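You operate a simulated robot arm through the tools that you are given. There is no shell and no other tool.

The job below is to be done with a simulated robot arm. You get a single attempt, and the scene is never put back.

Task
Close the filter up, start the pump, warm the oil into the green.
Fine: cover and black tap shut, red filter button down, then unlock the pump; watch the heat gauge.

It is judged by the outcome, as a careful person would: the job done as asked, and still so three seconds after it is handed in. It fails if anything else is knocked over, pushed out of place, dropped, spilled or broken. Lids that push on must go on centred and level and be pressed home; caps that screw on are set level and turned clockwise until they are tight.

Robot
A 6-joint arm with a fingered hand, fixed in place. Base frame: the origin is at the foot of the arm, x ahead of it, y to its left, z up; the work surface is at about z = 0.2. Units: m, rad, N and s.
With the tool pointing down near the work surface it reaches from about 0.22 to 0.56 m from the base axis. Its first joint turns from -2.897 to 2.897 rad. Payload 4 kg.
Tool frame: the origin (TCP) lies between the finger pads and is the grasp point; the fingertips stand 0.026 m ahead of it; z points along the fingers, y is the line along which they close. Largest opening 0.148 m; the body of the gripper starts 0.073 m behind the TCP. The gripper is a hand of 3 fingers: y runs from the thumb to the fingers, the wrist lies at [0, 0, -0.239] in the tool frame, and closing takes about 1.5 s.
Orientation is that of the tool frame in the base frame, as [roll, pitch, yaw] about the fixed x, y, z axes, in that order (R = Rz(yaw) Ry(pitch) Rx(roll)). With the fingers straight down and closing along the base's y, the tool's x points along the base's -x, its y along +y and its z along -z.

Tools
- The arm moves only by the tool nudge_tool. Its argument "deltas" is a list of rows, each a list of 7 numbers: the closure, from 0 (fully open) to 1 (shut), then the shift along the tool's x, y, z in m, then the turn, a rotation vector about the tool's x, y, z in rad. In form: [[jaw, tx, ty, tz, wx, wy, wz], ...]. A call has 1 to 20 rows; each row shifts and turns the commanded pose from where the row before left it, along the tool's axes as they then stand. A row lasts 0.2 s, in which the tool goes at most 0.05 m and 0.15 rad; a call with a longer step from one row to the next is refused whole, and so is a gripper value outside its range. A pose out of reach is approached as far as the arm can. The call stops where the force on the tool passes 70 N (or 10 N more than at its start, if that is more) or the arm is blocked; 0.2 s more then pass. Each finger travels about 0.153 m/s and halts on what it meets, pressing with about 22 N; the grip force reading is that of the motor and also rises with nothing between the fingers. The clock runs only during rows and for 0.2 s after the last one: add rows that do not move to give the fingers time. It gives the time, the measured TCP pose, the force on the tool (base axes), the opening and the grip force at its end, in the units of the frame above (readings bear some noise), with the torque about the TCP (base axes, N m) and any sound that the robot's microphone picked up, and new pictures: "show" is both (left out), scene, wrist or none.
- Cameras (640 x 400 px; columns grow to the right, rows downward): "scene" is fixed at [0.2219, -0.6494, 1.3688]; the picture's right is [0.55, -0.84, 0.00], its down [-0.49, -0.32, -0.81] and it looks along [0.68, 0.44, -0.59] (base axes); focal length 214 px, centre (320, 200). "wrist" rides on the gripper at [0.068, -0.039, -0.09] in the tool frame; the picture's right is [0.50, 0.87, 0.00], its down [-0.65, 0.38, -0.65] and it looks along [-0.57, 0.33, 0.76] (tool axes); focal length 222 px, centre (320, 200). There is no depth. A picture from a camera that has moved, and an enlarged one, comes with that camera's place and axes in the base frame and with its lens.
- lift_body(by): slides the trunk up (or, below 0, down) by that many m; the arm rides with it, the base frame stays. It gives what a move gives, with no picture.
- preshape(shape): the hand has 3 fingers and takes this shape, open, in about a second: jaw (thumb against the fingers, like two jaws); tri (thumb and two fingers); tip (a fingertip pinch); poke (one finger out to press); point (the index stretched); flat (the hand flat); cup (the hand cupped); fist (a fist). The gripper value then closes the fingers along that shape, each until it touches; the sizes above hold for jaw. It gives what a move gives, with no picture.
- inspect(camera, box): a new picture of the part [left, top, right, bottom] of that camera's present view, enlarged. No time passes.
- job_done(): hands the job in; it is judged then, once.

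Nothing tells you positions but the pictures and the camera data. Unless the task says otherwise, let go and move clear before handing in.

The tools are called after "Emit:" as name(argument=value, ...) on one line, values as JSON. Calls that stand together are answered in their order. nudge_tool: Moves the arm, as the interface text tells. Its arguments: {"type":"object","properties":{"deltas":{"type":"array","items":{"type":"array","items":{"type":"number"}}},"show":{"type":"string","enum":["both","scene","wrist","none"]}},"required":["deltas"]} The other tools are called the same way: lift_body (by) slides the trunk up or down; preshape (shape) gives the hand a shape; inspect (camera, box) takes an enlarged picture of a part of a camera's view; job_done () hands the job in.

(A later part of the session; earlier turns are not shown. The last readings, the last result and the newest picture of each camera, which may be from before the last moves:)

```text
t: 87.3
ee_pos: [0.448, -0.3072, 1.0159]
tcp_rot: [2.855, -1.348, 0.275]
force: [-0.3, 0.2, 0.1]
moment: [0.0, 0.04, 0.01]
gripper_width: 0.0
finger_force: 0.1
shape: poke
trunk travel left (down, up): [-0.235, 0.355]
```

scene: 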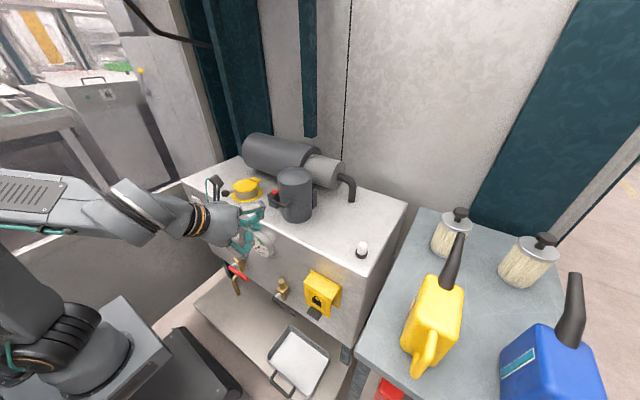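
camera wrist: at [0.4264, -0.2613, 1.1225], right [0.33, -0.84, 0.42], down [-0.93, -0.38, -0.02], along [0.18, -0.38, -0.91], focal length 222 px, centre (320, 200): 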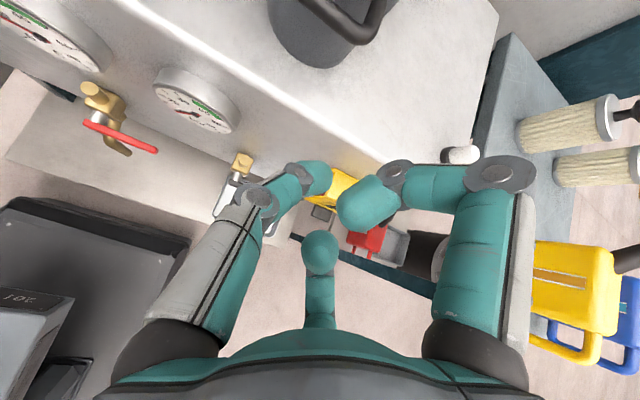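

Emit:
nudge_tool(deltas=[[0, -0.0048, 0.037, -0.011, 0, 0, 0], [0, -0.0048, 0.037, -0.011, 0, 0, 0], [0, -0.0048, 0.037, -0.011, 0, 0, 0], [0, -0.0048, 0.037, -0.011, 0, 0, 0]], show="none")

Emit:
lift_body(by=-0.2)

Emit:
nudge_tool(deltas=[[0, 0, 0, 0, 0, 0, 0]])

```text
t: 88.3
ee_pos: [0.4014, -0.4564, 1.0127]
tcp_rot: [2.859, -1.344, 0.277]
force: [0.9, 0.8, 0.4]
moment: [-0.02, 0.0, -0.02]
gripper_width: 0.0
finger_force: 0.0
shape: poke
trunk travel left (down, up): [-0.235, 0.355]
```

```text
t: 90.4
ee_pos: [0.4018, -0.4545, 0.8135]
tcp_rot: [2.862, -1.345, 0.274]
force: [0.5, 0.3, 0.2]
moment: [-0.02, -0.01, 0.01]
gripper_width: 0.0002
finger_force: 0.1
shape: poke
trunk travel left (down, up): [-0.035, 0.555]
```

```text
t: 90.8
ee_pos: [0.4018, -0.455, 0.8135]
tcp_rot: [2.861, -1.346, 0.274]
force: [0.1, 0.2, 0.1]
moment: [0.04, 0.01, -0.02]
gripper_width: 0.0
finger_force: 0.0
shape: poke
trunk travel left (down, up): [-0.035, 0.555]
camera wrist: at [0.3281, -0.4103, 0.8953], right [0.11, -0.83, 0.54], down [-0.78, -0.41, -0.47], along [0.62, -0.37, -0.69], focal length 222 px, centre (320, 200)
```

scene: 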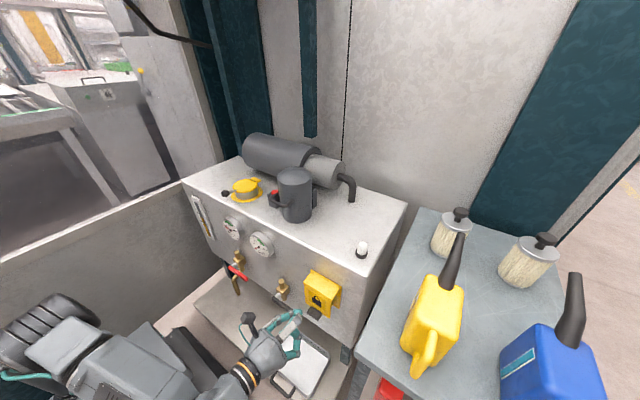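
wrist: 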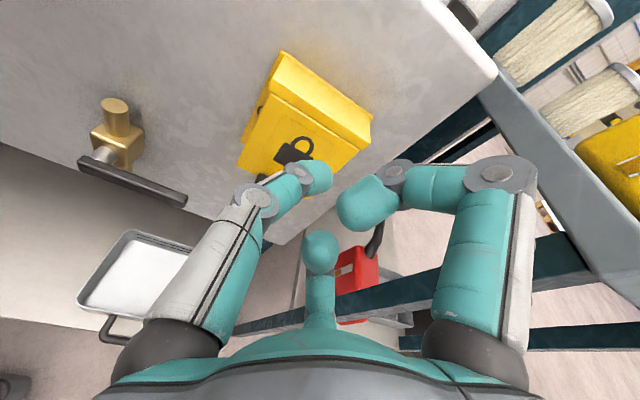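

Emit:
inspect(camera="wrist", box=[200, 30, 400, 210])

```text
2.22 times, centred on (300, 120) of wrist
camera zoom: at [0.3281, -0.4103, 0.8953], right [0.11, -0.83, 0.54], down [-0.78, -0.41, -0.47], along [0.62, -0.37, -0.69], focal length 494 px, centre (364, 378)
```

zoom: 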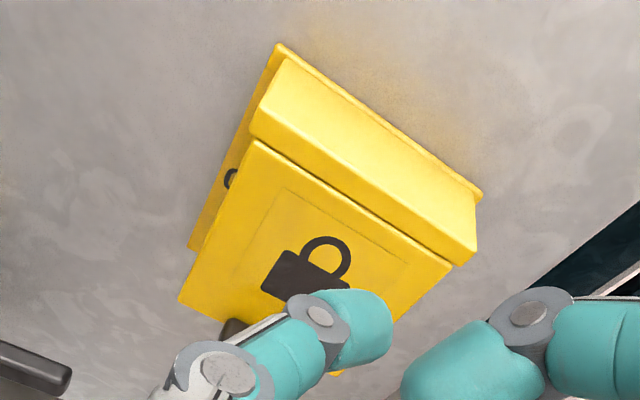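

The flap spans y -0.41 to -0.50, with its hinge edge near (x 0.504, z 0.79) and its bottom at z≈0.70 with the tab at y≈-0.455. I'll lower the finger below tab level in front of it.

Emit:
nudge_tool(deltas=[[0, -0.0341, -0.0022, 0.0074, 0, 0, 0], [0, -0.0341, -0.0022, 0.0074, 0, 0, 0], [0, -0.0341, -0.0022, 0.0074, 0, 0, 0], [0, -0.0341, -0.0022, 0.0074, 0, 0, 0], [0, 0, 0, 0, 0, 0, 0]])

Emit:
inspect(camera="wrist", box=[200, 30, 400, 210])

Emit:
inspect(camera="scene", box=[250, 250, 360, 350])

```text
t: 92.0
ee_pos: [0.401, -0.4553, 0.6718]
tcp_rot: [2.859, -1.345, 0.277]
force: [-0.2, 0.5, 0.0]
moment: [0.03, 0.0, 0.0]
gripper_width: 0.0002
finger_force: 0.2
shape: poke
trunk travel left (down, up): [-0.035, 0.555]
camera wrist: at [0.3269, -0.4106, 0.7544], right [0.11, -0.83, 0.54], down [-0.78, -0.41, -0.47], along [0.62, -0.37, -0.69], focal length 222 px, centre (320, 200)
```

scene: 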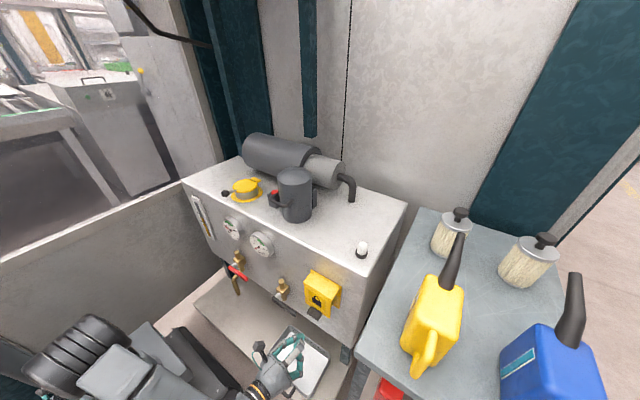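
wrist: 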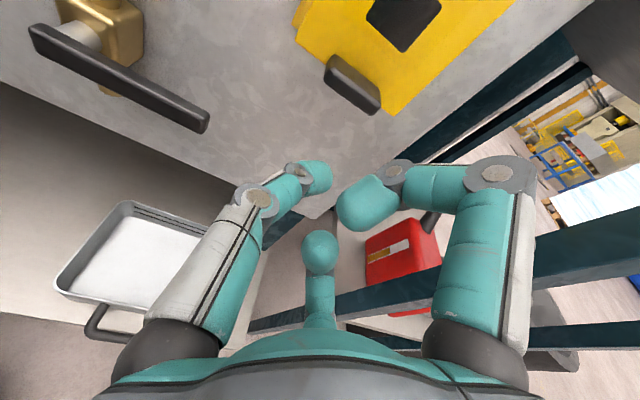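

```text
2.22 times, centred on (300, 120) of wrist
camera zoom: at [0.3269, -0.4106, 0.7544], right [0.11, -0.83, 0.54], down [-0.78, -0.41, -0.47], along [0.62, -0.37, -0.69], focal length 494 px, centre (364, 378)
```

zoom: 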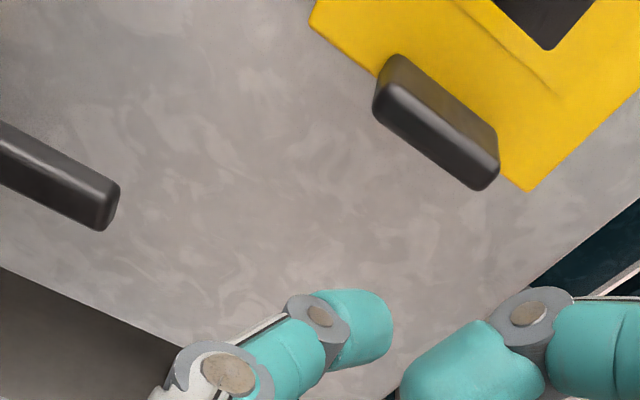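

```text
4.00 times, centred on (305, 300) of scene
camera zoom: at [0.2219, -0.6494, 1.3688], right [0.55, -0.84, 0.0], down [-0.49, -0.32, -0.81], along [0.68, 0.44, -0.59], focal length 858 px, centre (380, -200)
```

zoom: 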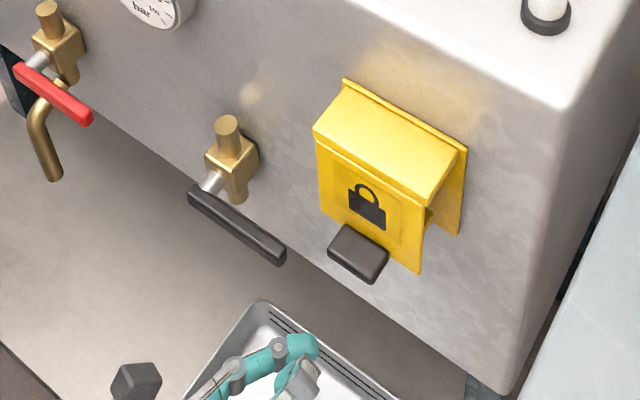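

Emit:
nudge_tool(deltas=[[0, 0.0075, -0.0016, 0.0293, 0, 0, 0], [0, 0.0075, -0.0016, 0.0293, 0, 0, 0], [0, 0, 0, 0, 0, 0, 0]], show="none")

Emit:
inspect(camera="wrist", box=[200, 30, 400, 210])

Emit:
inspect(camera="scene", box=[250, 250, 360, 350])

```text
t: 92.8
ee_pos: [0.4631, -0.4524, 0.6745]
tcp_rot: [2.862, -1.347, 0.272]
force: [-0.5, 0.7, 0.2]
moment: [-0.01, -0.02, 0.03]
gripper_width: 0.0001
finger_force: 0.2
shape: poke
trunk travel left (down, up): [-0.035, 0.555]
```

```text
2.22 times, centred on (300, 120) of wrist
camera zoom: at [0.3888, -0.4083, 0.7566], right [0.11, -0.83, 0.54], down [-0.78, -0.41, -0.48], along [0.62, -0.37, -0.69], focal length 494 px, centre (364, 378)
```

zoom: 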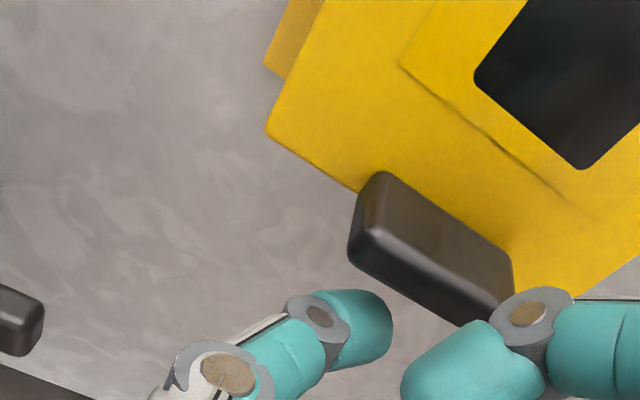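

```text
4.00 times, centred on (305, 300) of scene
camera zoom: at [0.2219, -0.6494, 1.3688], right [0.55, -0.84, 0.0], down [-0.49, -0.32, -0.81], along [0.68, 0.44, -0.59], focal length 858 px, centre (380, -200)
```

zoom: 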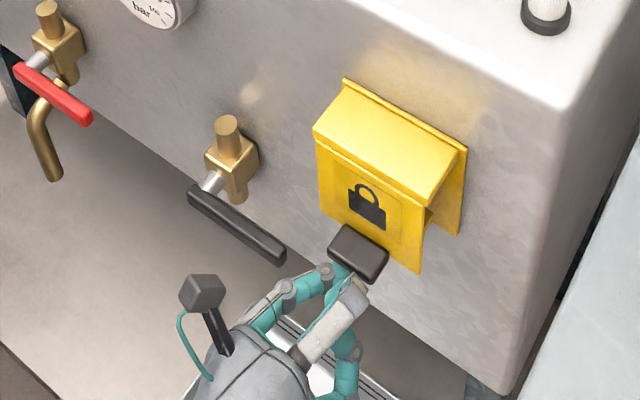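

The fingertip is under the tab. Now I'll lift slowly.

Emit:
nudge_tool(deltas=[[0, 0.0117, 0.0007, 0.003, 0, 0, 0], [0, 0.0117, 0.0007, -0.0025, 0, 0, 0], [0, 0.0117, 0.0007, -0.0025, 0, 0, 0], [0, 0, 0, 0, 0, 0, 0]], show="none")

Emit:
inspect(camera="wrist", box=[200, 30, 400, 210])

Emit:
inspect(camera="scene", box=[250, 250, 360, 350])

```text
t: 93.6
ee_pos: [0.4642, -0.4515, 0.6891]
tcp_rot: [2.929, -1.314, 0.211]
force: [-6.9, 0.2, -24.9]
moment: [-0.43, 0.09, 0.09]
gripper_width: 0.0
finger_force: 0.1
shape: poke
trunk travel left (down, up): [-0.035, 0.555]
stopped in row 3: the force on the tool passed its limit at 81 N (the readings are from after the stop); the commanded pose is now the measured one
```

```text
2.22 times, centred on (300, 120) of wrist
camera zoom: at [0.3934, -0.4089, 0.7747], right [0.13, -0.84, 0.53], down [-0.79, -0.41, -0.45], along [0.59, -0.36, -0.72], focal length 494 px, centre (364, 378)
```

zoom: 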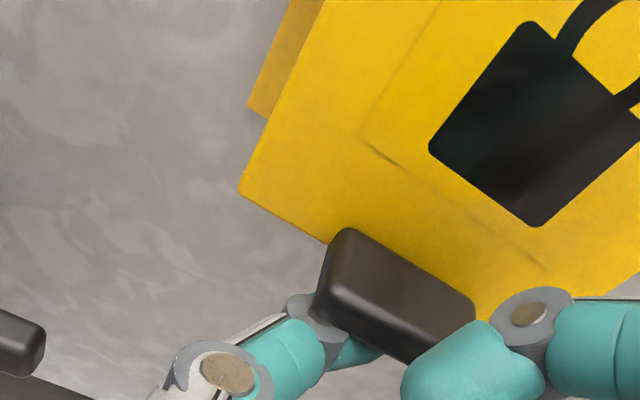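

```text
4.00 times, centred on (305, 300) of scene
camera zoom: at [0.2219, -0.6494, 1.3688], right [0.55, -0.84, 0.0], down [-0.49, -0.32, -0.81], along [0.68, 0.44, -0.59], focal length 858 px, centre (380, -200)
```

zoom: 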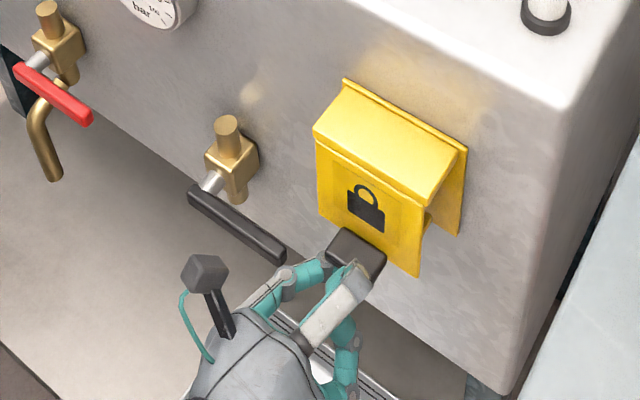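

Pushing straight up jammed near the hinge line (stopped at 81 N; the flap only budged). The tab must first move outward. I'll back off, switch to the jaw shape, grip the tab by its ends and swing it along its arc instead.

Emit:
nudge_tool(deltas=[[0, -0.012, 0, 0.002, 0, 0, 0], [0, -0.008, 0, -0.03, 0, 0, 0], [0, 0, 0, -0.04, 0, 0, 0]], show="none")

Emit:
preshape(shape="jaw")

Emit:
nudge_tool(deltas=[[0.2, 0, 0, 0, 0, 0, 0], [0.4, 0, 0, 0, 0, 0, 0], [0.55, 0, 0, 0, 0, 0, 0], [0.55, 0, 0, 0, 0, 0, 0]])

Emit:
inspect(camera="wrist", box=[200, 30, 440, 230])

Emit:
inspect(camera="scene", box=[250, 250, 360, 350])

```text
t: 94.4
ee_pos: [0.3933, -0.455, 0.6917]
tcp_rot: [2.909, -1.323, 0.231]
force: [0.5, 0.4, 0.1]
moment: [-0.01, 0.02, -0.01]
gripper_width: 0.0
finger_force: 0.0
shape: poke
trunk travel left (down, up): [-0.035, 0.555]
```

```text
t: 95.3
ee_pos: [0.3932, -0.4549, 0.691]
tcp_rot: [2.91, -1.32, 0.229]
force: [0.5, -0.7, -0.7]
moment: [0.01, 0.02, 0.04]
gripper_width: 0.1476
finger_force: 0.0
shape: jaw
trunk travel left (down, up): [-0.035, 0.555]
```

```text
t: 96.3
ee_pos: [0.393, -0.4545, 0.6924]
tcp_rot: [2.909, -1.322, 0.229]
force: [-0.2, 0.4, 0.5]
moment: [-0.01, -0.02, -0.03]
gripper_width: 0.0669
finger_force: 0.0
shape: jaw
trunk travel left (down, up): [-0.035, 0.555]
camera wrist: at [0.3206, -0.4105, 0.7764], right [0.12, -0.84, 0.53], down [-0.79, -0.41, -0.46], along [0.6, -0.37, -0.71], focal length 222 px, centre (320, 200)
```

scene: 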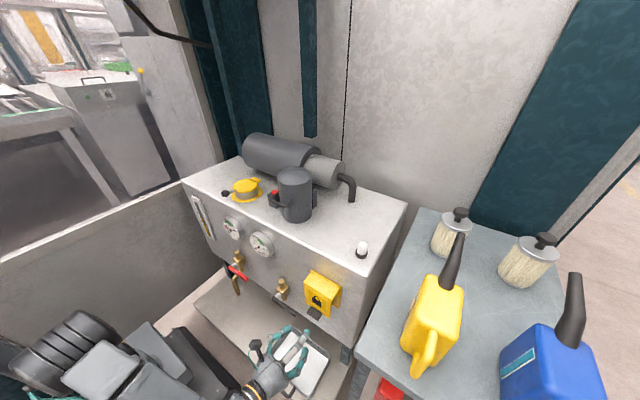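
wrist: 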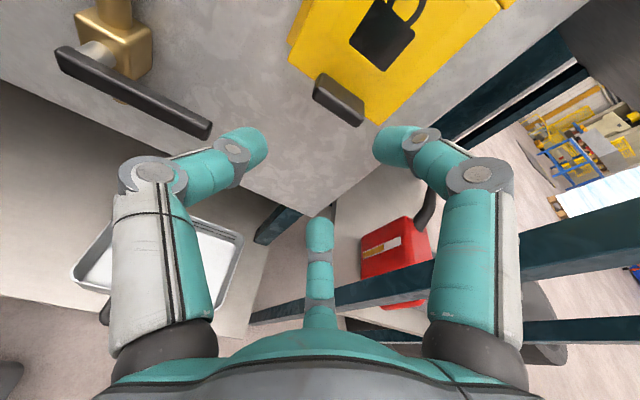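

```text
2.00 times, centred on (320, 130) of wrist
camera zoom: at [0.3206, -0.4105, 0.7764], right [0.12, -0.84, 0.53], down [-0.79, -0.41, -0.46], along [0.6, -0.37, -0.71], focal length 444 px, centre (320, 340)
```

zoom: 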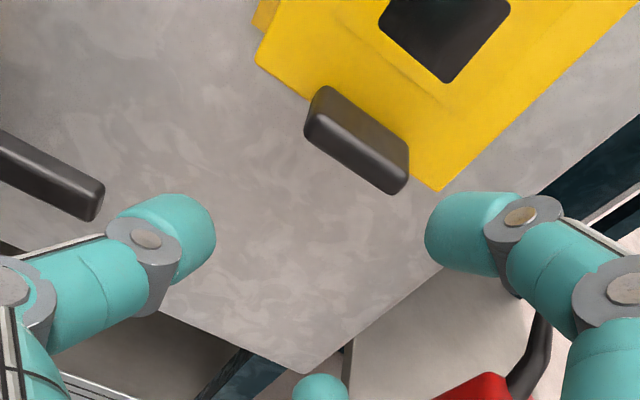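

```text
4.00 times, centred on (305, 300) of scene
camera zoom: at [0.2219, -0.6494, 1.3688], right [0.55, -0.84, 0.0], down [-0.49, -0.32, -0.81], along [0.68, 0.44, -0.59], focal length 858 px, centre (380, -200)
```

zoom: 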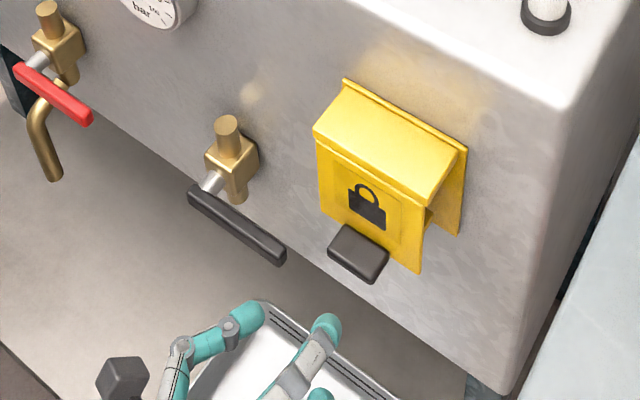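

The tab spans y -0.433 to -0.473 and x 0.468 to 0.493, at z≈0.70. I'll move in so the pads bracket its ends, then close.

Emit:
nudge_tool(deltas=[[0.55, 0.0081, -0.0003, 0.0221, 0, 0, 0], [0.55, 0.0081, -0.0003, 0.0221, 0, 0, 0], [0.55, 0.0081, -0.0003, 0.0221, 0, 0, 0], [0.55, 0, 0, 0, 0, 0, 0]], show="none")

Emit:
inspect(camera="wrist", box=[200, 30, 440, 230])

Emit:
inspect(camera="scene", box=[250, 250, 360, 350])

```text
t: 97.3
ee_pos: [0.4626, -0.4518, 0.6982]
tcp_rot: [2.91, -1.321, 0.227]
force: [-1.8, 0.3, 0.5]
moment: [0.0, -0.1, -0.02]
gripper_width: 0.0666
finger_force: 0.0
shape: jaw
trunk travel left (down, up): [-0.035, 0.555]
```

```text
2.00 times, centred on (320, 130) of wrist
camera zoom: at [0.3915, -0.4082, 0.7838], right [0.12, -0.84, 0.53], down [-0.79, -0.41, -0.46], along [0.6, -0.37, -0.71], focal length 444 px, centre (320, 340)
```

zoom: 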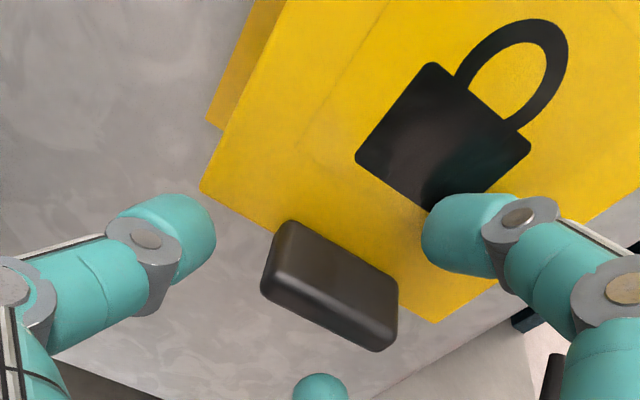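

```text
4.00 times, centred on (305, 300) of scene
camera zoom: at [0.2219, -0.6494, 1.3688], right [0.55, -0.84, 0.0], down [-0.49, -0.32, -0.81], along [0.68, 0.44, -0.59], focal length 858 px, centre (380, -200)
```

zoom: 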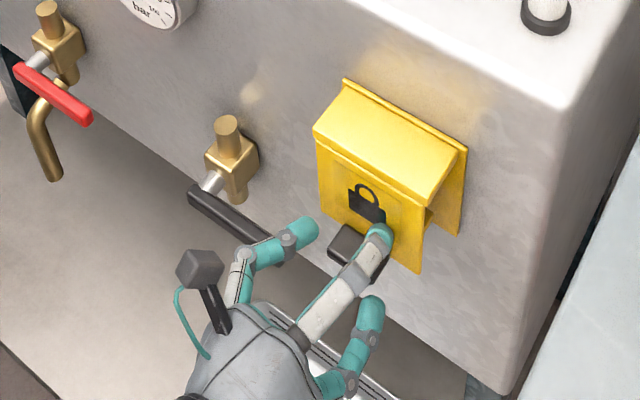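

The hand's three digits sit 120° apart, with the thumb on the left end of the tab and two fingers on the right. The tab is on the tool axis near the tips, so I'll close gently.

Emit:
nudge_tool(deltas=[[0.62, 0, 0, 0, 0, 0, 0], [0.7, 0, 0, 0, 0, 0, 0], [0.78, 0, 0, 0, 0, 0, 0], [0.85, 0, 0, 0, 0, 0, 0], [0.85, 0, 0, 0, 0, 0, 0]], show="none")

Emit:
inspect(camera="wrist", box=[200, 30, 440, 230])

Emit:
inspect(camera="scene", box=[250, 250, 360, 350])

```text
t: 98.5
ee_pos: [0.4636, -0.4514, 0.6987]
tcp_rot: [2.908, -1.321, 0.23]
force: [-0.8, 5.4, 1.0]
moment: [-0.03, -0.16, 0.15]
gripper_width: 0.0207
finger_force: 21.6
shape: jaw
trunk travel left (down, up): [-0.035, 0.555]
```

```text
2.00 times, centred on (320, 130) of wrist
camera zoom: at [0.3916, -0.4076, 0.7841], right [0.12, -0.84, 0.53], down [-0.79, -0.41, -0.46], along [0.6, -0.37, -0.71], focal length 444 px, centre (320, 340)
```

zoom: 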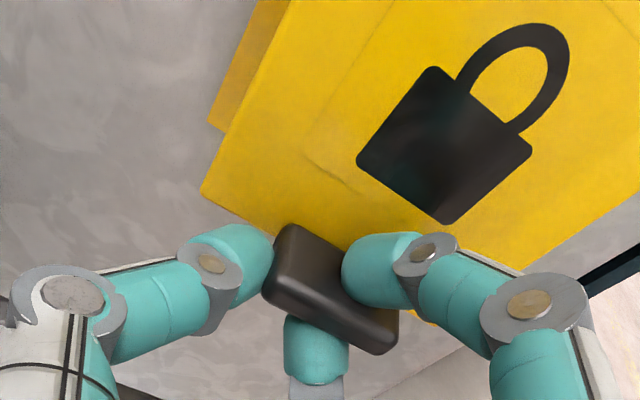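

```text
4.00 times, centred on (305, 300) of scene
camera zoom: at [0.2219, -0.6494, 1.3688], right [0.55, -0.84, 0.0], down [-0.49, -0.32, -0.81], along [0.68, 0.44, -0.59], focal length 858 px, centre (380, -200)
```

zoom: 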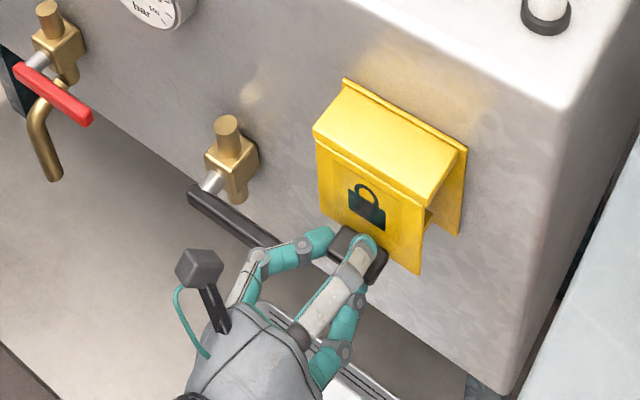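

Tab gripped at 21 N. Now I'll swing it about the hinge, turning the hand along with the flap, a few degrees at a time.

Emit:
nudge_tool(deltas=[[0.9, 0.0018, 0, -0.0087, 0, -0.0873, 0], [0.9, 0.0018, 0, -0.0087, 0, -0.0873, 0], [0.9, 0.0018, 0, -0.0087, 0, -0.0873, 0], [0.9, 0, 0, 0, 0, 0, 0]], show="none")

Emit:
inspect(camera="wrist", box=[200, 30, 440, 230])

Emit:
inspect(camera="scene", box=[250, 250, 360, 350])

```text
t: 99.5
ee_pos: [0.4404, -0.4514, 0.7096]
tcp_rot: [3.025, -1.063, 0.104]
force: [-3.1, 4.4, -2.2]
moment: [-0.09, -0.09, 0.16]
gripper_width: 0.0207
finger_force: 22.2
shape: jaw
trunk travel left (down, up): [-0.035, 0.555]
```

```text
2.00 times, centred on (320, 130) of wrist
camera zoom: at [0.3937, -0.406, 0.8123], right [0.24, -0.84, 0.49], down [-0.89, -0.39, -0.23], along [0.39, -0.37, -0.84], focal length 444 px, centre (320, 340)
```

zoom: 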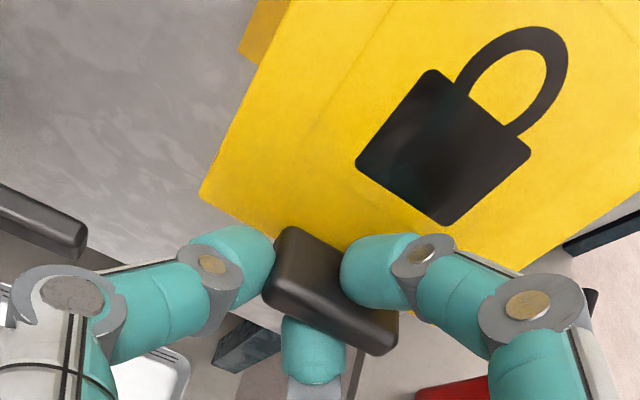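

```text
4.00 times, centred on (305, 300) of scene
camera zoom: at [0.2219, -0.6494, 1.3688], right [0.55, -0.84, 0.0], down [-0.49, -0.32, -0.81], along [0.68, 0.44, -0.59], focal length 858 px, centre (380, -200)
```

zoom: 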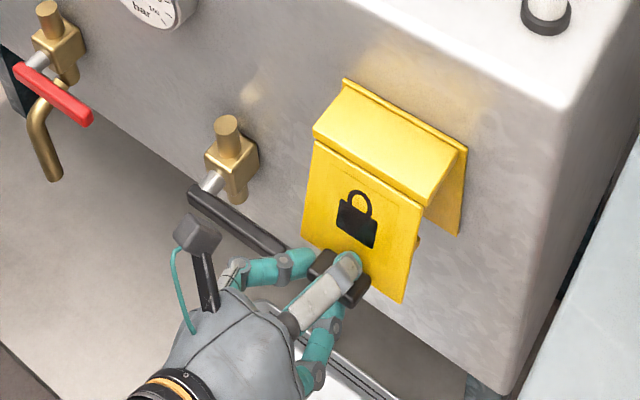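

The flap is swinging open cleanly. I'll continue.

Emit:
nudge_tool(deltas=[[0.9, 0.0018, 0, -0.0087, 0, -0.0873, 0], [0.9, 0.0018, 0, -0.0087, 0, -0.0873, 0], [0.9, 0.0018, 0, -0.0087, 0, -0.0873, 0], [0.9, 0.0018, 0, -0.0087, 0, -0.0873, 0], [0.9, 0.0018, 0, -0.0087, 0, -0.0873, 0]], show="none")

Emit:
inspect(camera="scene", box=[250, 250, 360, 350])

```text
t: 100.7
ee_pos: [0.413, -0.4492, 0.744]
tcp_rot: [3.073, -0.629, 0.042]
force: [-14.5, 0.9, -12.7]
moment: [-0.12, 0.19, 0.19]
gripper_width: 0.0197
finger_force: 22.0
shape: jaw
trunk travel left (down, up): [-0.035, 0.555]
```

```text
4.00 times, centred on (305, 300) of scene
camera zoom: at [0.2219, -0.6494, 1.3688], right [0.55, -0.84, 0.0], down [-0.49, -0.32, -0.81], along [0.68, 0.44, -0.59], focal length 858 px, centre (380, -200)
```

zoom: 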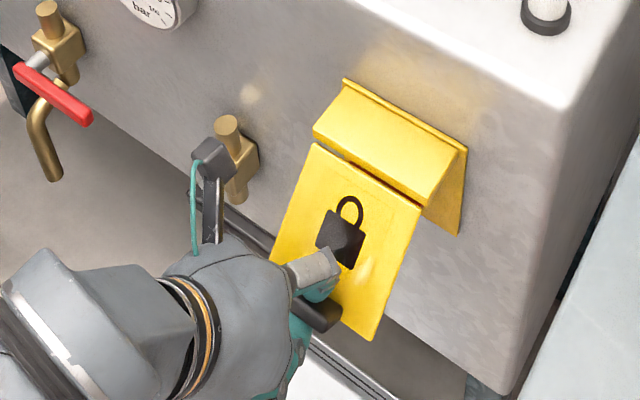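

Emit:
nudge_tool(deltas=[[0.9, -0.0025, 0, -0.009, 0, -0.0873, 0], [0.9, 0.0005, 0, -0.009, 0, -0.0873, 0], [0.9, 0.0005, 0, -0.009, 0, -0.0873, 0], [0.9, 0.0, 0, 0, 0, 0, 0]], show="none")

Emit:
inspect(camera="scene", box=[250, 250, 360, 350])

Emit:
inspect(camera="wrist", box=[200, 30, 440, 230])

```text
t: 101.7
ee_pos: [0.3988, -0.4464, 0.7672]
tcp_rot: [3.08, -0.368, 0.027]
force: [12.0, -2.2, 8.5]
moment: [-0.13, -0.51, -0.11]
gripper_width: 0.0189
finger_force: 21.6
shape: jaw
trunk travel left (down, up): [-0.035, 0.555]
```

```text
4.00 times, centred on (305, 300) of scene
camera zoom: at [0.2219, -0.6494, 1.3688], right [0.55, -0.84, 0.0], down [-0.49, -0.32, -0.81], along [0.68, 0.44, -0.59], focal length 858 px, centre (380, -200)
```

zoom: 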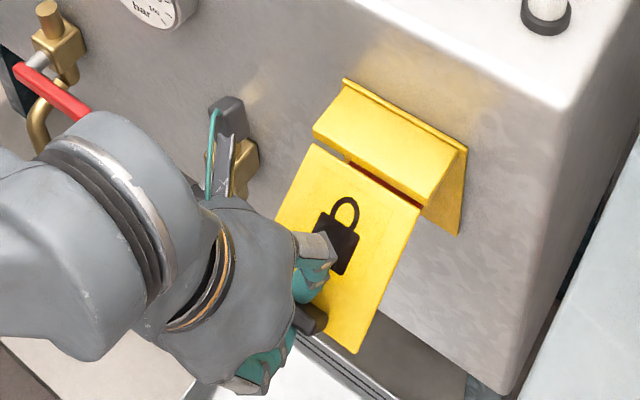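

```text
2.00 times, centred on (320, 130) of wrist
camera zoom: at [0.4293, -0.4009, 0.8736], right [0.47, -0.85, 0.23], down [-0.85, -0.36, 0.39], along [-0.25, -0.38, -0.89], focal length 444 px, centre (320, 340)
```

zoom: 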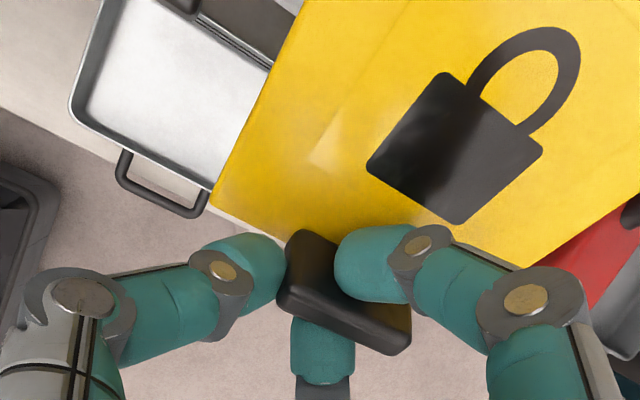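

Emit:
nudge_tool(deltas=[[0.9, 0.0033, 0, -0.0087, 0, -0.0873, 0], [0.9, 0.0015, 0, -0.0088, 0, -0.0873, 0], [0.9, 0.0015, 0, -0.0088, 0, -0.0873, 0], [0.9, 0.0015, 0, -0.0088, 0, -0.0873, 0], [0.9, 0, 0, 0, 0, 0, 0]], show="none")

Emit:
inspect(camera="scene", box=[240, 230, 360, 340])

Emit:
inspect(camera="wrist", box=[200, 30, 440, 230])

```text
t: 102.9
ee_pos: [0.3981, -0.4457, 0.8031]
tcp_rot: [3.083, -0.02, 0.003]
force: [-3.8, -4.6, 0.6]
moment: [-0.15, -0.11, 0.02]
gripper_width: 0.0192
finger_force: 21.8
shape: jaw
trunk travel left (down, up): [-0.035, 0.555]
```

```text
3.64 times, centred on (300, 285) of scene
camera zoom: at [0.2219, -0.6494, 1.3688], right [0.55, -0.84, 0.0], down [-0.49, -0.32, -0.81], along [0.68, 0.44, -0.59], focal length 780 px, centre (393, -109)
```

zoom: 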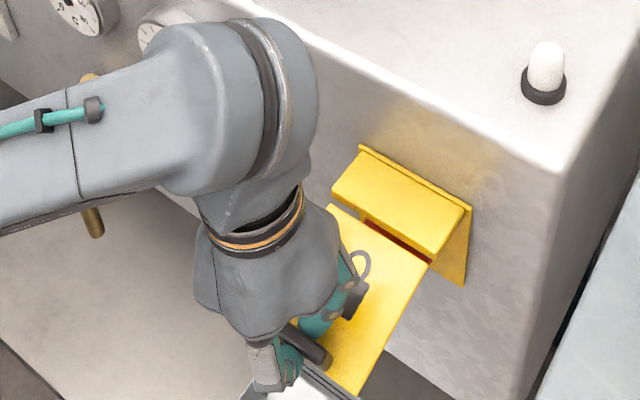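

```text
2.00 times, centred on (320, 130) of wrist
camera zoom: at [0.4623, -0.4008, 0.8933], right [0.5, -0.86, 0.06], down [-0.67, -0.34, 0.66], along [-0.55, -0.37, -0.75], focal length 444 px, centre (320, 340)
```

zoom: 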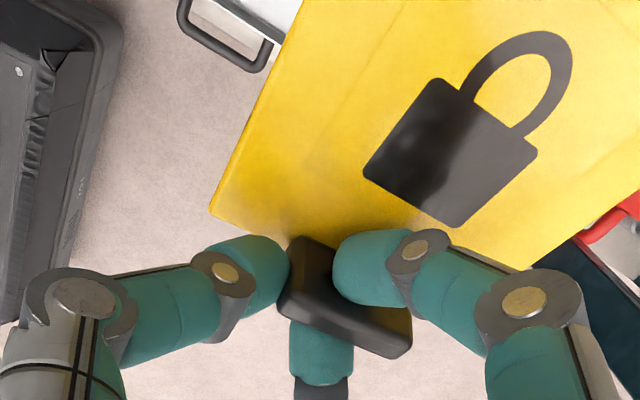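

Emit:
nudge_tool(deltas=[[0.9, 0.0013, 0, -0.0088, 0, -0.0873, 0], [0.9, 0.0015, 0, -0.0088, 0, -0.0873, 0], [0.9, 0.0015, 0, -0.0088, 0, -0.0873, 0], [0.9, 0.0015, 0, -0.0088, 0, -0.0873, 0], [0.9, 0, 0, 0, 0, 0, 0]])

Emit:
inspect(camera="scene", box=[240, 210, 360, 320])

Emit:
inspect(camera="wrist", box=[200, 30, 440, 230])

```text
t: 104.1
ee_pos: [0.3788, -0.4109, 0.7941]
tcp_rot: [3.08, 0.328, -0.013]
force: [43.6, -10.5, 24.2]
moment: [-1.06, -2.87, 0.59]
gripper_width: 0.0418
finger_force: 22.5
shape: jaw
out of reach, approached as far as the arm can: row 1, 2, 3, 4
trunk travel left (down, up): [-0.035, 0.555]
camera wrist: at [0.4706, -0.367, 0.8547], right [0.48, -0.87, -0.11], down [-0.41, -0.33, 0.85], along [-0.78, -0.36, -0.51], focal length 222 px, centre (320, 200)
```

scene: 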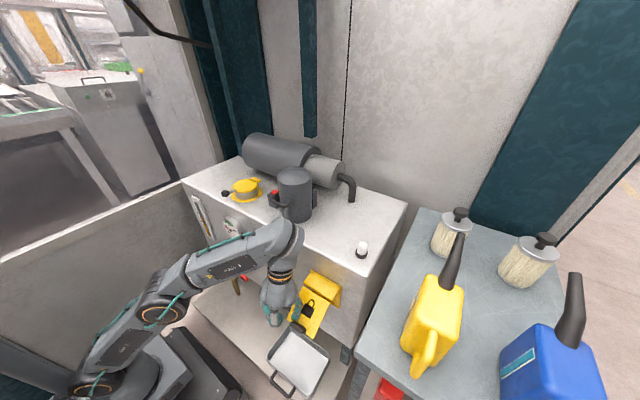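
wrist: 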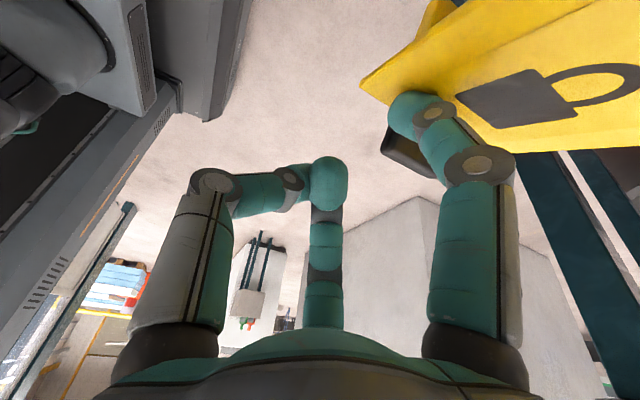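

```text
3.64 times, centred on (300, 265) of scene
camera zoom: at [0.2219, -0.6494, 1.3688], right [0.55, -0.84, 0.0], down [-0.49, -0.32, -0.81], along [0.68, 0.44, -0.59], focal length 780 px, centre (393, -36)
```

zoom: 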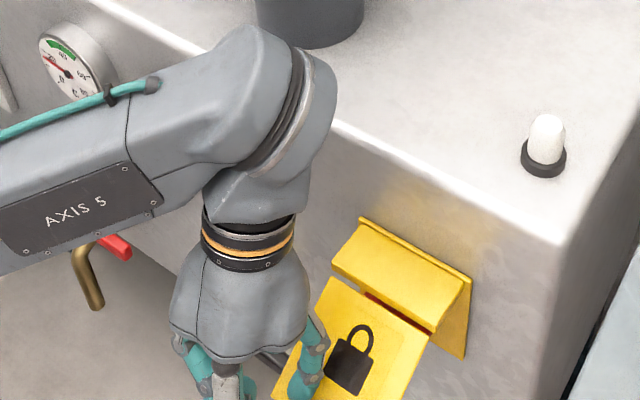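

```text
2.00 times, centred on (320, 130) of wrist
camera zoom: at [0.4706, -0.367, 0.8547], right [0.48, -0.87, -0.11], down [-0.41, -0.33, 0.85], along [-0.78, -0.36, -0.51], focal length 444 px, centre (320, 340)
```

zoom: 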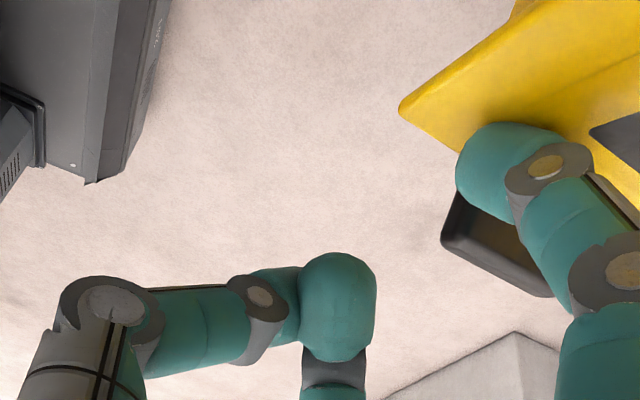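

The arm ran out of upward reach (the trunk is low) and the grip slid off to one side. I'll ease the fingers open, back away, and redo this with the trunk higher.

Emit:
nudge_tool(deltas=[[0.8, 0, 0, 0, 0, 0, 0], [0.7, 0, 0, 0, 0, 0, 0], [0.6, 0, 0, 0, 0, 0, 0], [0.5, 0, 0, 0, 0, 0, 0]])

Emit:
inspect(camera="scene", box=[240, 230, 360, 340])

```text
t: 105.1
ee_pos: [0.3752, -0.4118, 0.7916]
tcp_rot: [3.077, 0.328, -0.018]
force: [6.9, 2.3, 2.9]
moment: [-0.01, -0.39, 0.24]
gripper_width: 0.0789
finger_force: 0.0
shape: jaw
trunk travel left (down, up): [-0.035, 0.555]
camera wrist: at [0.4685, -0.3683, 0.8538], right [0.48, -0.87, -0.11], down [-0.41, -0.33, 0.85], along [-0.78, -0.36, -0.51], focal length 222 px, centre (320, 200)
```

scene: 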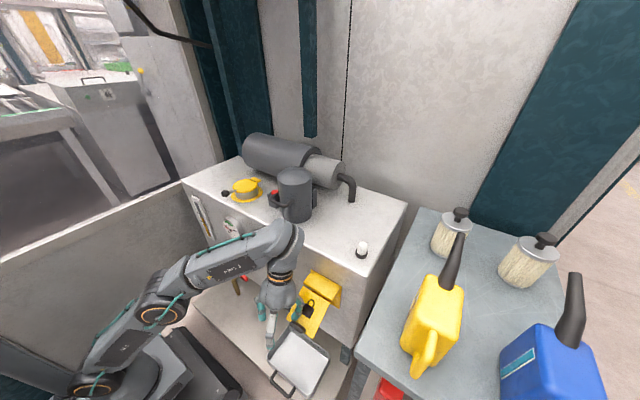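
wrist: 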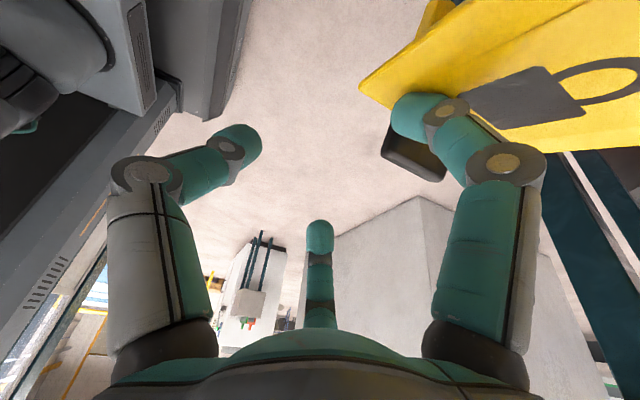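

```text
3.64 times, centred on (300, 285) of scene
camera zoom: at [0.2219, -0.6494, 1.3688], right [0.55, -0.84, 0.0], down [-0.49, -0.32, -0.81], along [0.68, 0.44, -0.59], focal length 780 px, centre (393, -109)
```

zoom: 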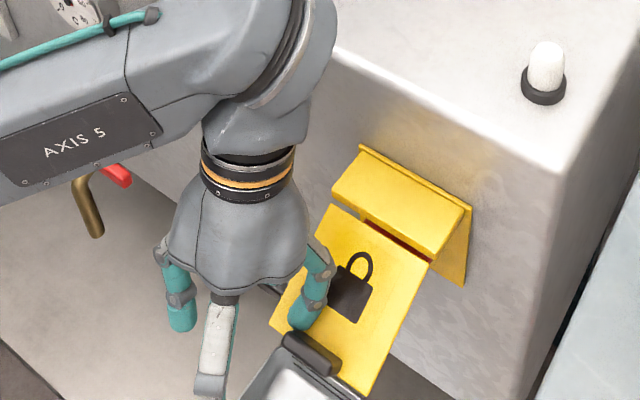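

Only one finger still hooks the tab. I'll lift straight up with the trunk to unhook, then see where the flap rests.

Emit:
lift_body(by=0.18)

Emit:
inspect(camera="scene", box=[240, 200, 370, 330])

```text
t: 107.1
ee_pos: [0.3761, -0.412, 0.9736]
tcp_rot: [3.081, 0.328, -0.014]
force: [0.3, 0.1, 0.1]
moment: [0.03, -0.02, 0.05]
gripper_width: 0.074
finger_force: 0.0
shape: jaw
trunk travel left (down, up): [-0.215, 0.375]
```

```text
3.08 times, centred on (305, 265) of scene
camera zoom: at [0.2219, -0.6494, 1.3688], right [0.55, -0.84, 0.0], down [-0.49, -0.32, -0.81], along [0.68, 0.44, -0.59], focal length 660 px, centre (366, 0)
```

zoom: 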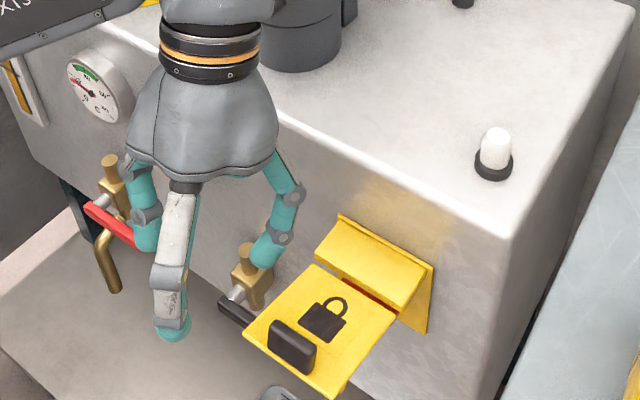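

The flap stays open by itself, nearly horizontal. I'll swing the hand back to a forward-pointing pose and look at the switch underneath.

Emit:
nudge_tool(deltas=[[0.5, 0, 0, 0, 0, 0.14, 0], [0.5, 0, 0, 0, 0, 0.14, 0], [0.5, 0, 0, 0, 0, 0.14, 0], [0.5, 0, 0, 0, 0, 0.14, 0], [0.5, 0, 0, 0, 0, 0.14, 0], [0.5, 0, 0, 0, 0, 0.14, 0], [0.5, 0, 0, 0, 0, 0.14, 0], [0.5, 0, 0, 0, 0, 0.14, 0]], show="none")

```text
t: 108.9
ee_pos: [0.3767, -0.4118, 0.9725]
tcp_rot: [3.059, -0.79, 0.062]
force: [0.7, 0.3, -0.4]
moment: [-0.02, 0.02, 0.0]
gripper_width: 0.0739
finger_force: 0.1
shape: jaw
trunk travel left (down, up): [-0.215, 0.375]
```

Emit:
nudge_tool(deltas=[[0.5, 0, 0, 0, 0, 0, -0.14], [0.5, 0, 0, 0, 0, 0, -0.14], [0.5, 0, 0, 0, 0, 0, -0.14], [0.5, 0, 0, 0, 0, 0, -0.14], [0.5, 0, 0, 0, 0, 0, -0.14], [0.5, 0, 0, 0, 0, 0, -0.14]])

```text
t: 110.3
ee_pos: [0.3765, -0.4122, 0.9735]
tcp_rot: [2.462, -0.443, 1.029]
force: [-0.6, 0.3, -0.5]
moment: [-0.01, 0.0, 0.0]
gripper_width: 0.0739
finger_force: 0.1
shape: jaw
trunk travel left (down, up): [-0.215, 0.375]
camera wrist: at [0.3224, -0.3308, 1.0433], right [0.69, -0.16, 0.71], down [-0.57, -0.72, 0.39], along [0.45, -0.67, -0.59], focal length 222 px, centre (320, 200)
```

scene: 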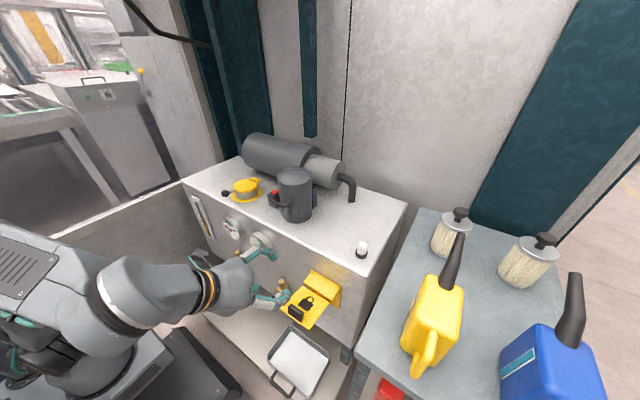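
wrist: 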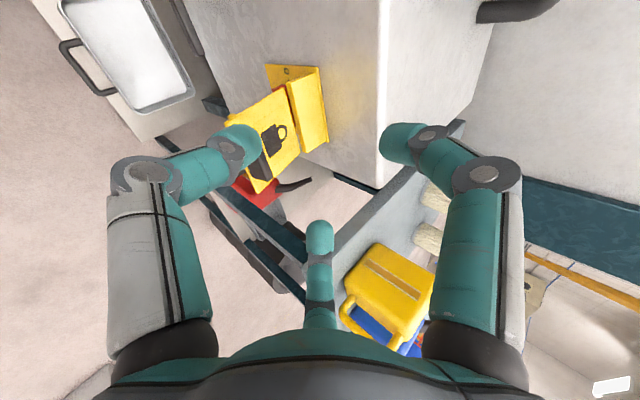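

Emit:
nudge_tool(deltas=[[0.5, 0, 0, 0, 0, 0, -0.14], [0.5, 0, 0, 0, 0, 0, -0.14], [0.5, 0, 0, 0, 0, 0, -0.14], [0.5, 0, 0, 0, 0, 0, -0.14], [0.5, 0, 0, 0, 0, 0, -0.14]], show="none")

Emit:
lift_body(by=-0.2)

Emit:
nudge_tool(deltas=[[0.5, 0, 0, 0, 0, 0, 0]])

```text
t: 111.5
ee_pos: [0.3775, -0.411, 0.973]
tcp_rot: [2.349, 0.038, 1.555]
force: [-0.7, -0.2, 0.0]
moment: [0.03, -0.05, -0.02]
gripper_width: 0.0738
finger_force: 0.1
shape: jaw
trunk travel left (down, up): [-0.215, 0.375]
```

```text
t: 113.7
ee_pos: [0.3765, -0.4119, 0.7742]
tcp_rot: [2.351, 0.036, 1.553]
force: [-0.2, -0.4, -0.9]
moment: [0.03, 0.0, 0.01]
gripper_width: 0.0743
finger_force: 0.1
shape: jaw
trunk travel left (down, up): [-0.015, 0.575]
```

```text
t: 114.1
ee_pos: [0.3761, -0.4119, 0.7735]
tcp_rot: [2.35, 0.038, 1.553]
force: [-0.4, 0.3, -0.3]
moment: [0.0, 0.0, -0.01]
gripper_width: 0.0741
finger_force: 0.0
shape: jaw
trunk travel left (down, up): [-0.015, 0.575]
camera wrist: at [0.2858, -0.3405, 0.8066], right [0.62, 0.51, 0.6], down [-0.21, -0.62, 0.75], along [0.76, -0.59, -0.28], focal length 222 px, centre (320, 200)
```

scene: 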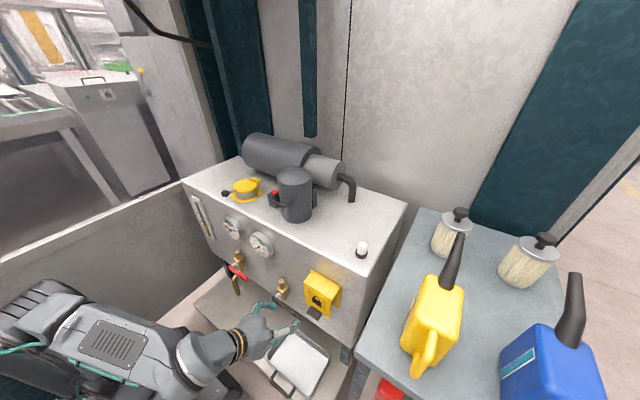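
wrist: 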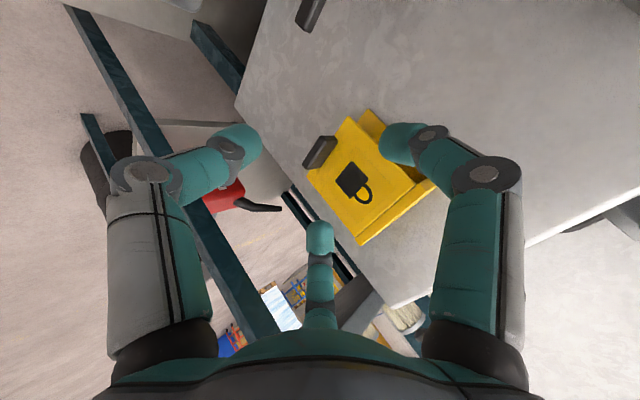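

The flap is shut again; the hand probably brushed it on the way down. I'll redo it with the trunk higher, pinching the tab with the thumb underneath and two fingers on top.

Emit:
lift_body(by=0.18)

Emit:
nudge_tool(deltas=[[0.5, 0, 0, 0, -0.135, 0, 0], [0.5, 0, 0, 0, -0.135, 0, 0], [0.5, 0, 0, 0, -0.135, 0, 0], [0.5, 0, 0, 0, -0.135, 0, 0]], show="none")

```text
t: 116.1
ee_pos: [0.3774, -0.4113, 0.9529]
tcp_rot: [2.352, 0.036, 1.554]
force: [0.6, -0.6, 0.3]
moment: [-0.01, -0.02, 0.02]
gripper_width: 0.0742
finger_force: 0.1
shape: jaw
trunk travel left (down, up): [-0.195, 0.395]
```

```text
t: 117.1
ee_pos: [0.3759, -0.411, 0.9538]
tcp_rot: [1.805, 0.037, 1.552]
force: [-0.1, 0.8, -0.7]
moment: [-0.01, 0.03, -0.01]
gripper_width: 0.0743
finger_force: 0.1
shape: jaw
trunk travel left (down, up): [-0.195, 0.395]
```

Emit:
nudge_tool(deltas=[[0.5, -0.0054, -0.041, 0.01145, 0, 0, 0], [0.5, -0.0054, -0.041, 0.01145, 0, 0, 0], [0.5, -0.0054, -0.041, 0.01145, 0, 0, 0], [0.5, -0.0054, -0.041, 0.01145, 0, 0, 0], [0.6, -0.0054, -0.041, 0.01145, 0, 0, 0], [0.6, -0.0054, -0.041, 0.01145, 0, 0, 0], [0.6, 0, 0, 0, 0, 0, 0]])

Emit:
inspect(camera="wrist", box=[200, 30, 440, 230])

```text
t: 118.7
ee_pos: [0.3977, -0.482, 0.7299]
tcp_rot: [1.817, 0.03, 1.555]
force: [-0.9, 0.7, -0.2]
moment: [-0.03, 0.02, 0.02]
gripper_width: 0.0596
finger_force: 0.1
shape: jaw
out of reach, approached as far as the arm can: row 5, 6
trunk travel left (down, up): [-0.195, 0.395]
camera wrist: at [0.3018, -0.4124, 0.7116], right [0.22, 0.52, 0.82], down [-0.55, -0.63, 0.55], along [0.8, -0.57, 0.15], focal length 222 px, centre (320, 200)
```

scene: 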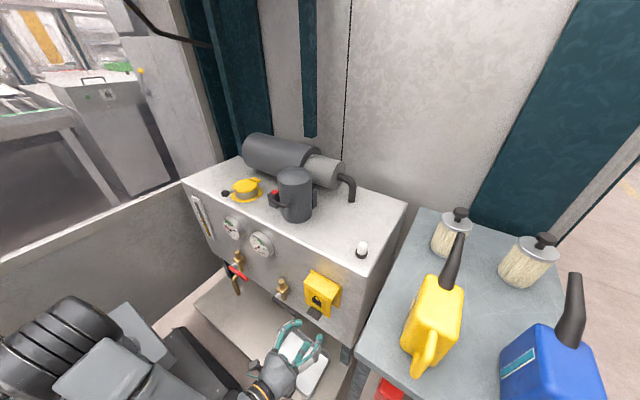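
wrist: 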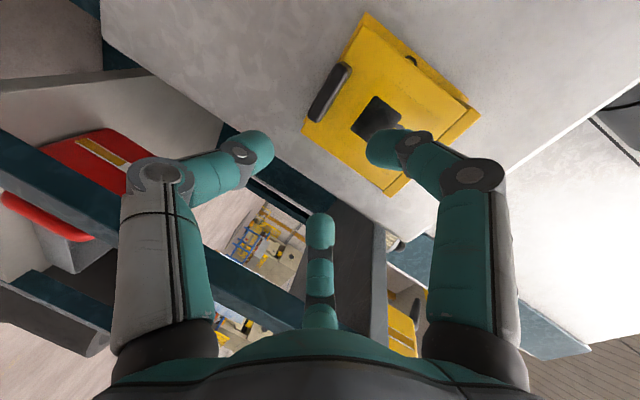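

```text
2.00 times, centred on (320, 130) of wrist
camera zoom: at [0.3018, -0.4124, 0.7116], right [0.22, 0.52, 0.82], down [-0.55, -0.63, 0.55], along [0.8, -0.57, 0.15], focal length 444 px, centre (320, 340)
```

zoom: 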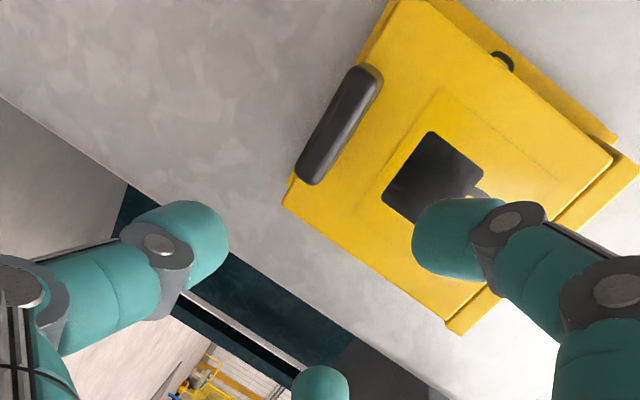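

Emit:
lift_body(by=-0.08)

Emit:
nudge_tool(deltas=[[0.6, 0.014, 0.0245, -0.006, 0, 0, 0], [0.6, 0.014, 0.0245, -0.006, 0, 0, 0], [0.6, 0, 0, 0, 0, 0, 0]], show="none")

Emit:
inspect(camera="wrist", box=[200, 30, 440, 230])

```text
t: 119.9
ee_pos: [0.3979, -0.483, 0.6504]
tcp_rot: [1.815, 0.03, 1.555]
force: [0.3, -0.3, 0.8]
moment: [-0.04, 0.05, 0.01]
gripper_width: 0.0596
finger_force: 0.0
shape: jaw
trunk travel left (down, up): [-0.115, 0.475]
```

```text
t: 120.7
ee_pos: [0.3988, -0.4523, 0.7005]
tcp_rot: [1.818, 0.029, 1.555]
force: [-0.2, 0.1, -0.1]
moment: [0.02, 0.0, 0.0]
gripper_width: 0.0593
finger_force: 0.1
shape: jaw
trunk travel left (down, up): [-0.115, 0.475]
```

```text
2.00 times, centred on (320, 130) of wrist
camera zoom: at [0.3028, -0.3832, 0.6824], right [0.22, 0.52, 0.83], down [-0.55, -0.63, 0.55], along [0.8, -0.57, 0.15], focal length 444 px, centre (320, 340)
```

zoom: 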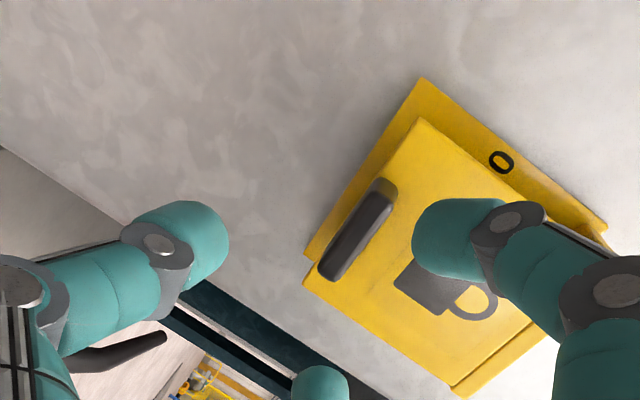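

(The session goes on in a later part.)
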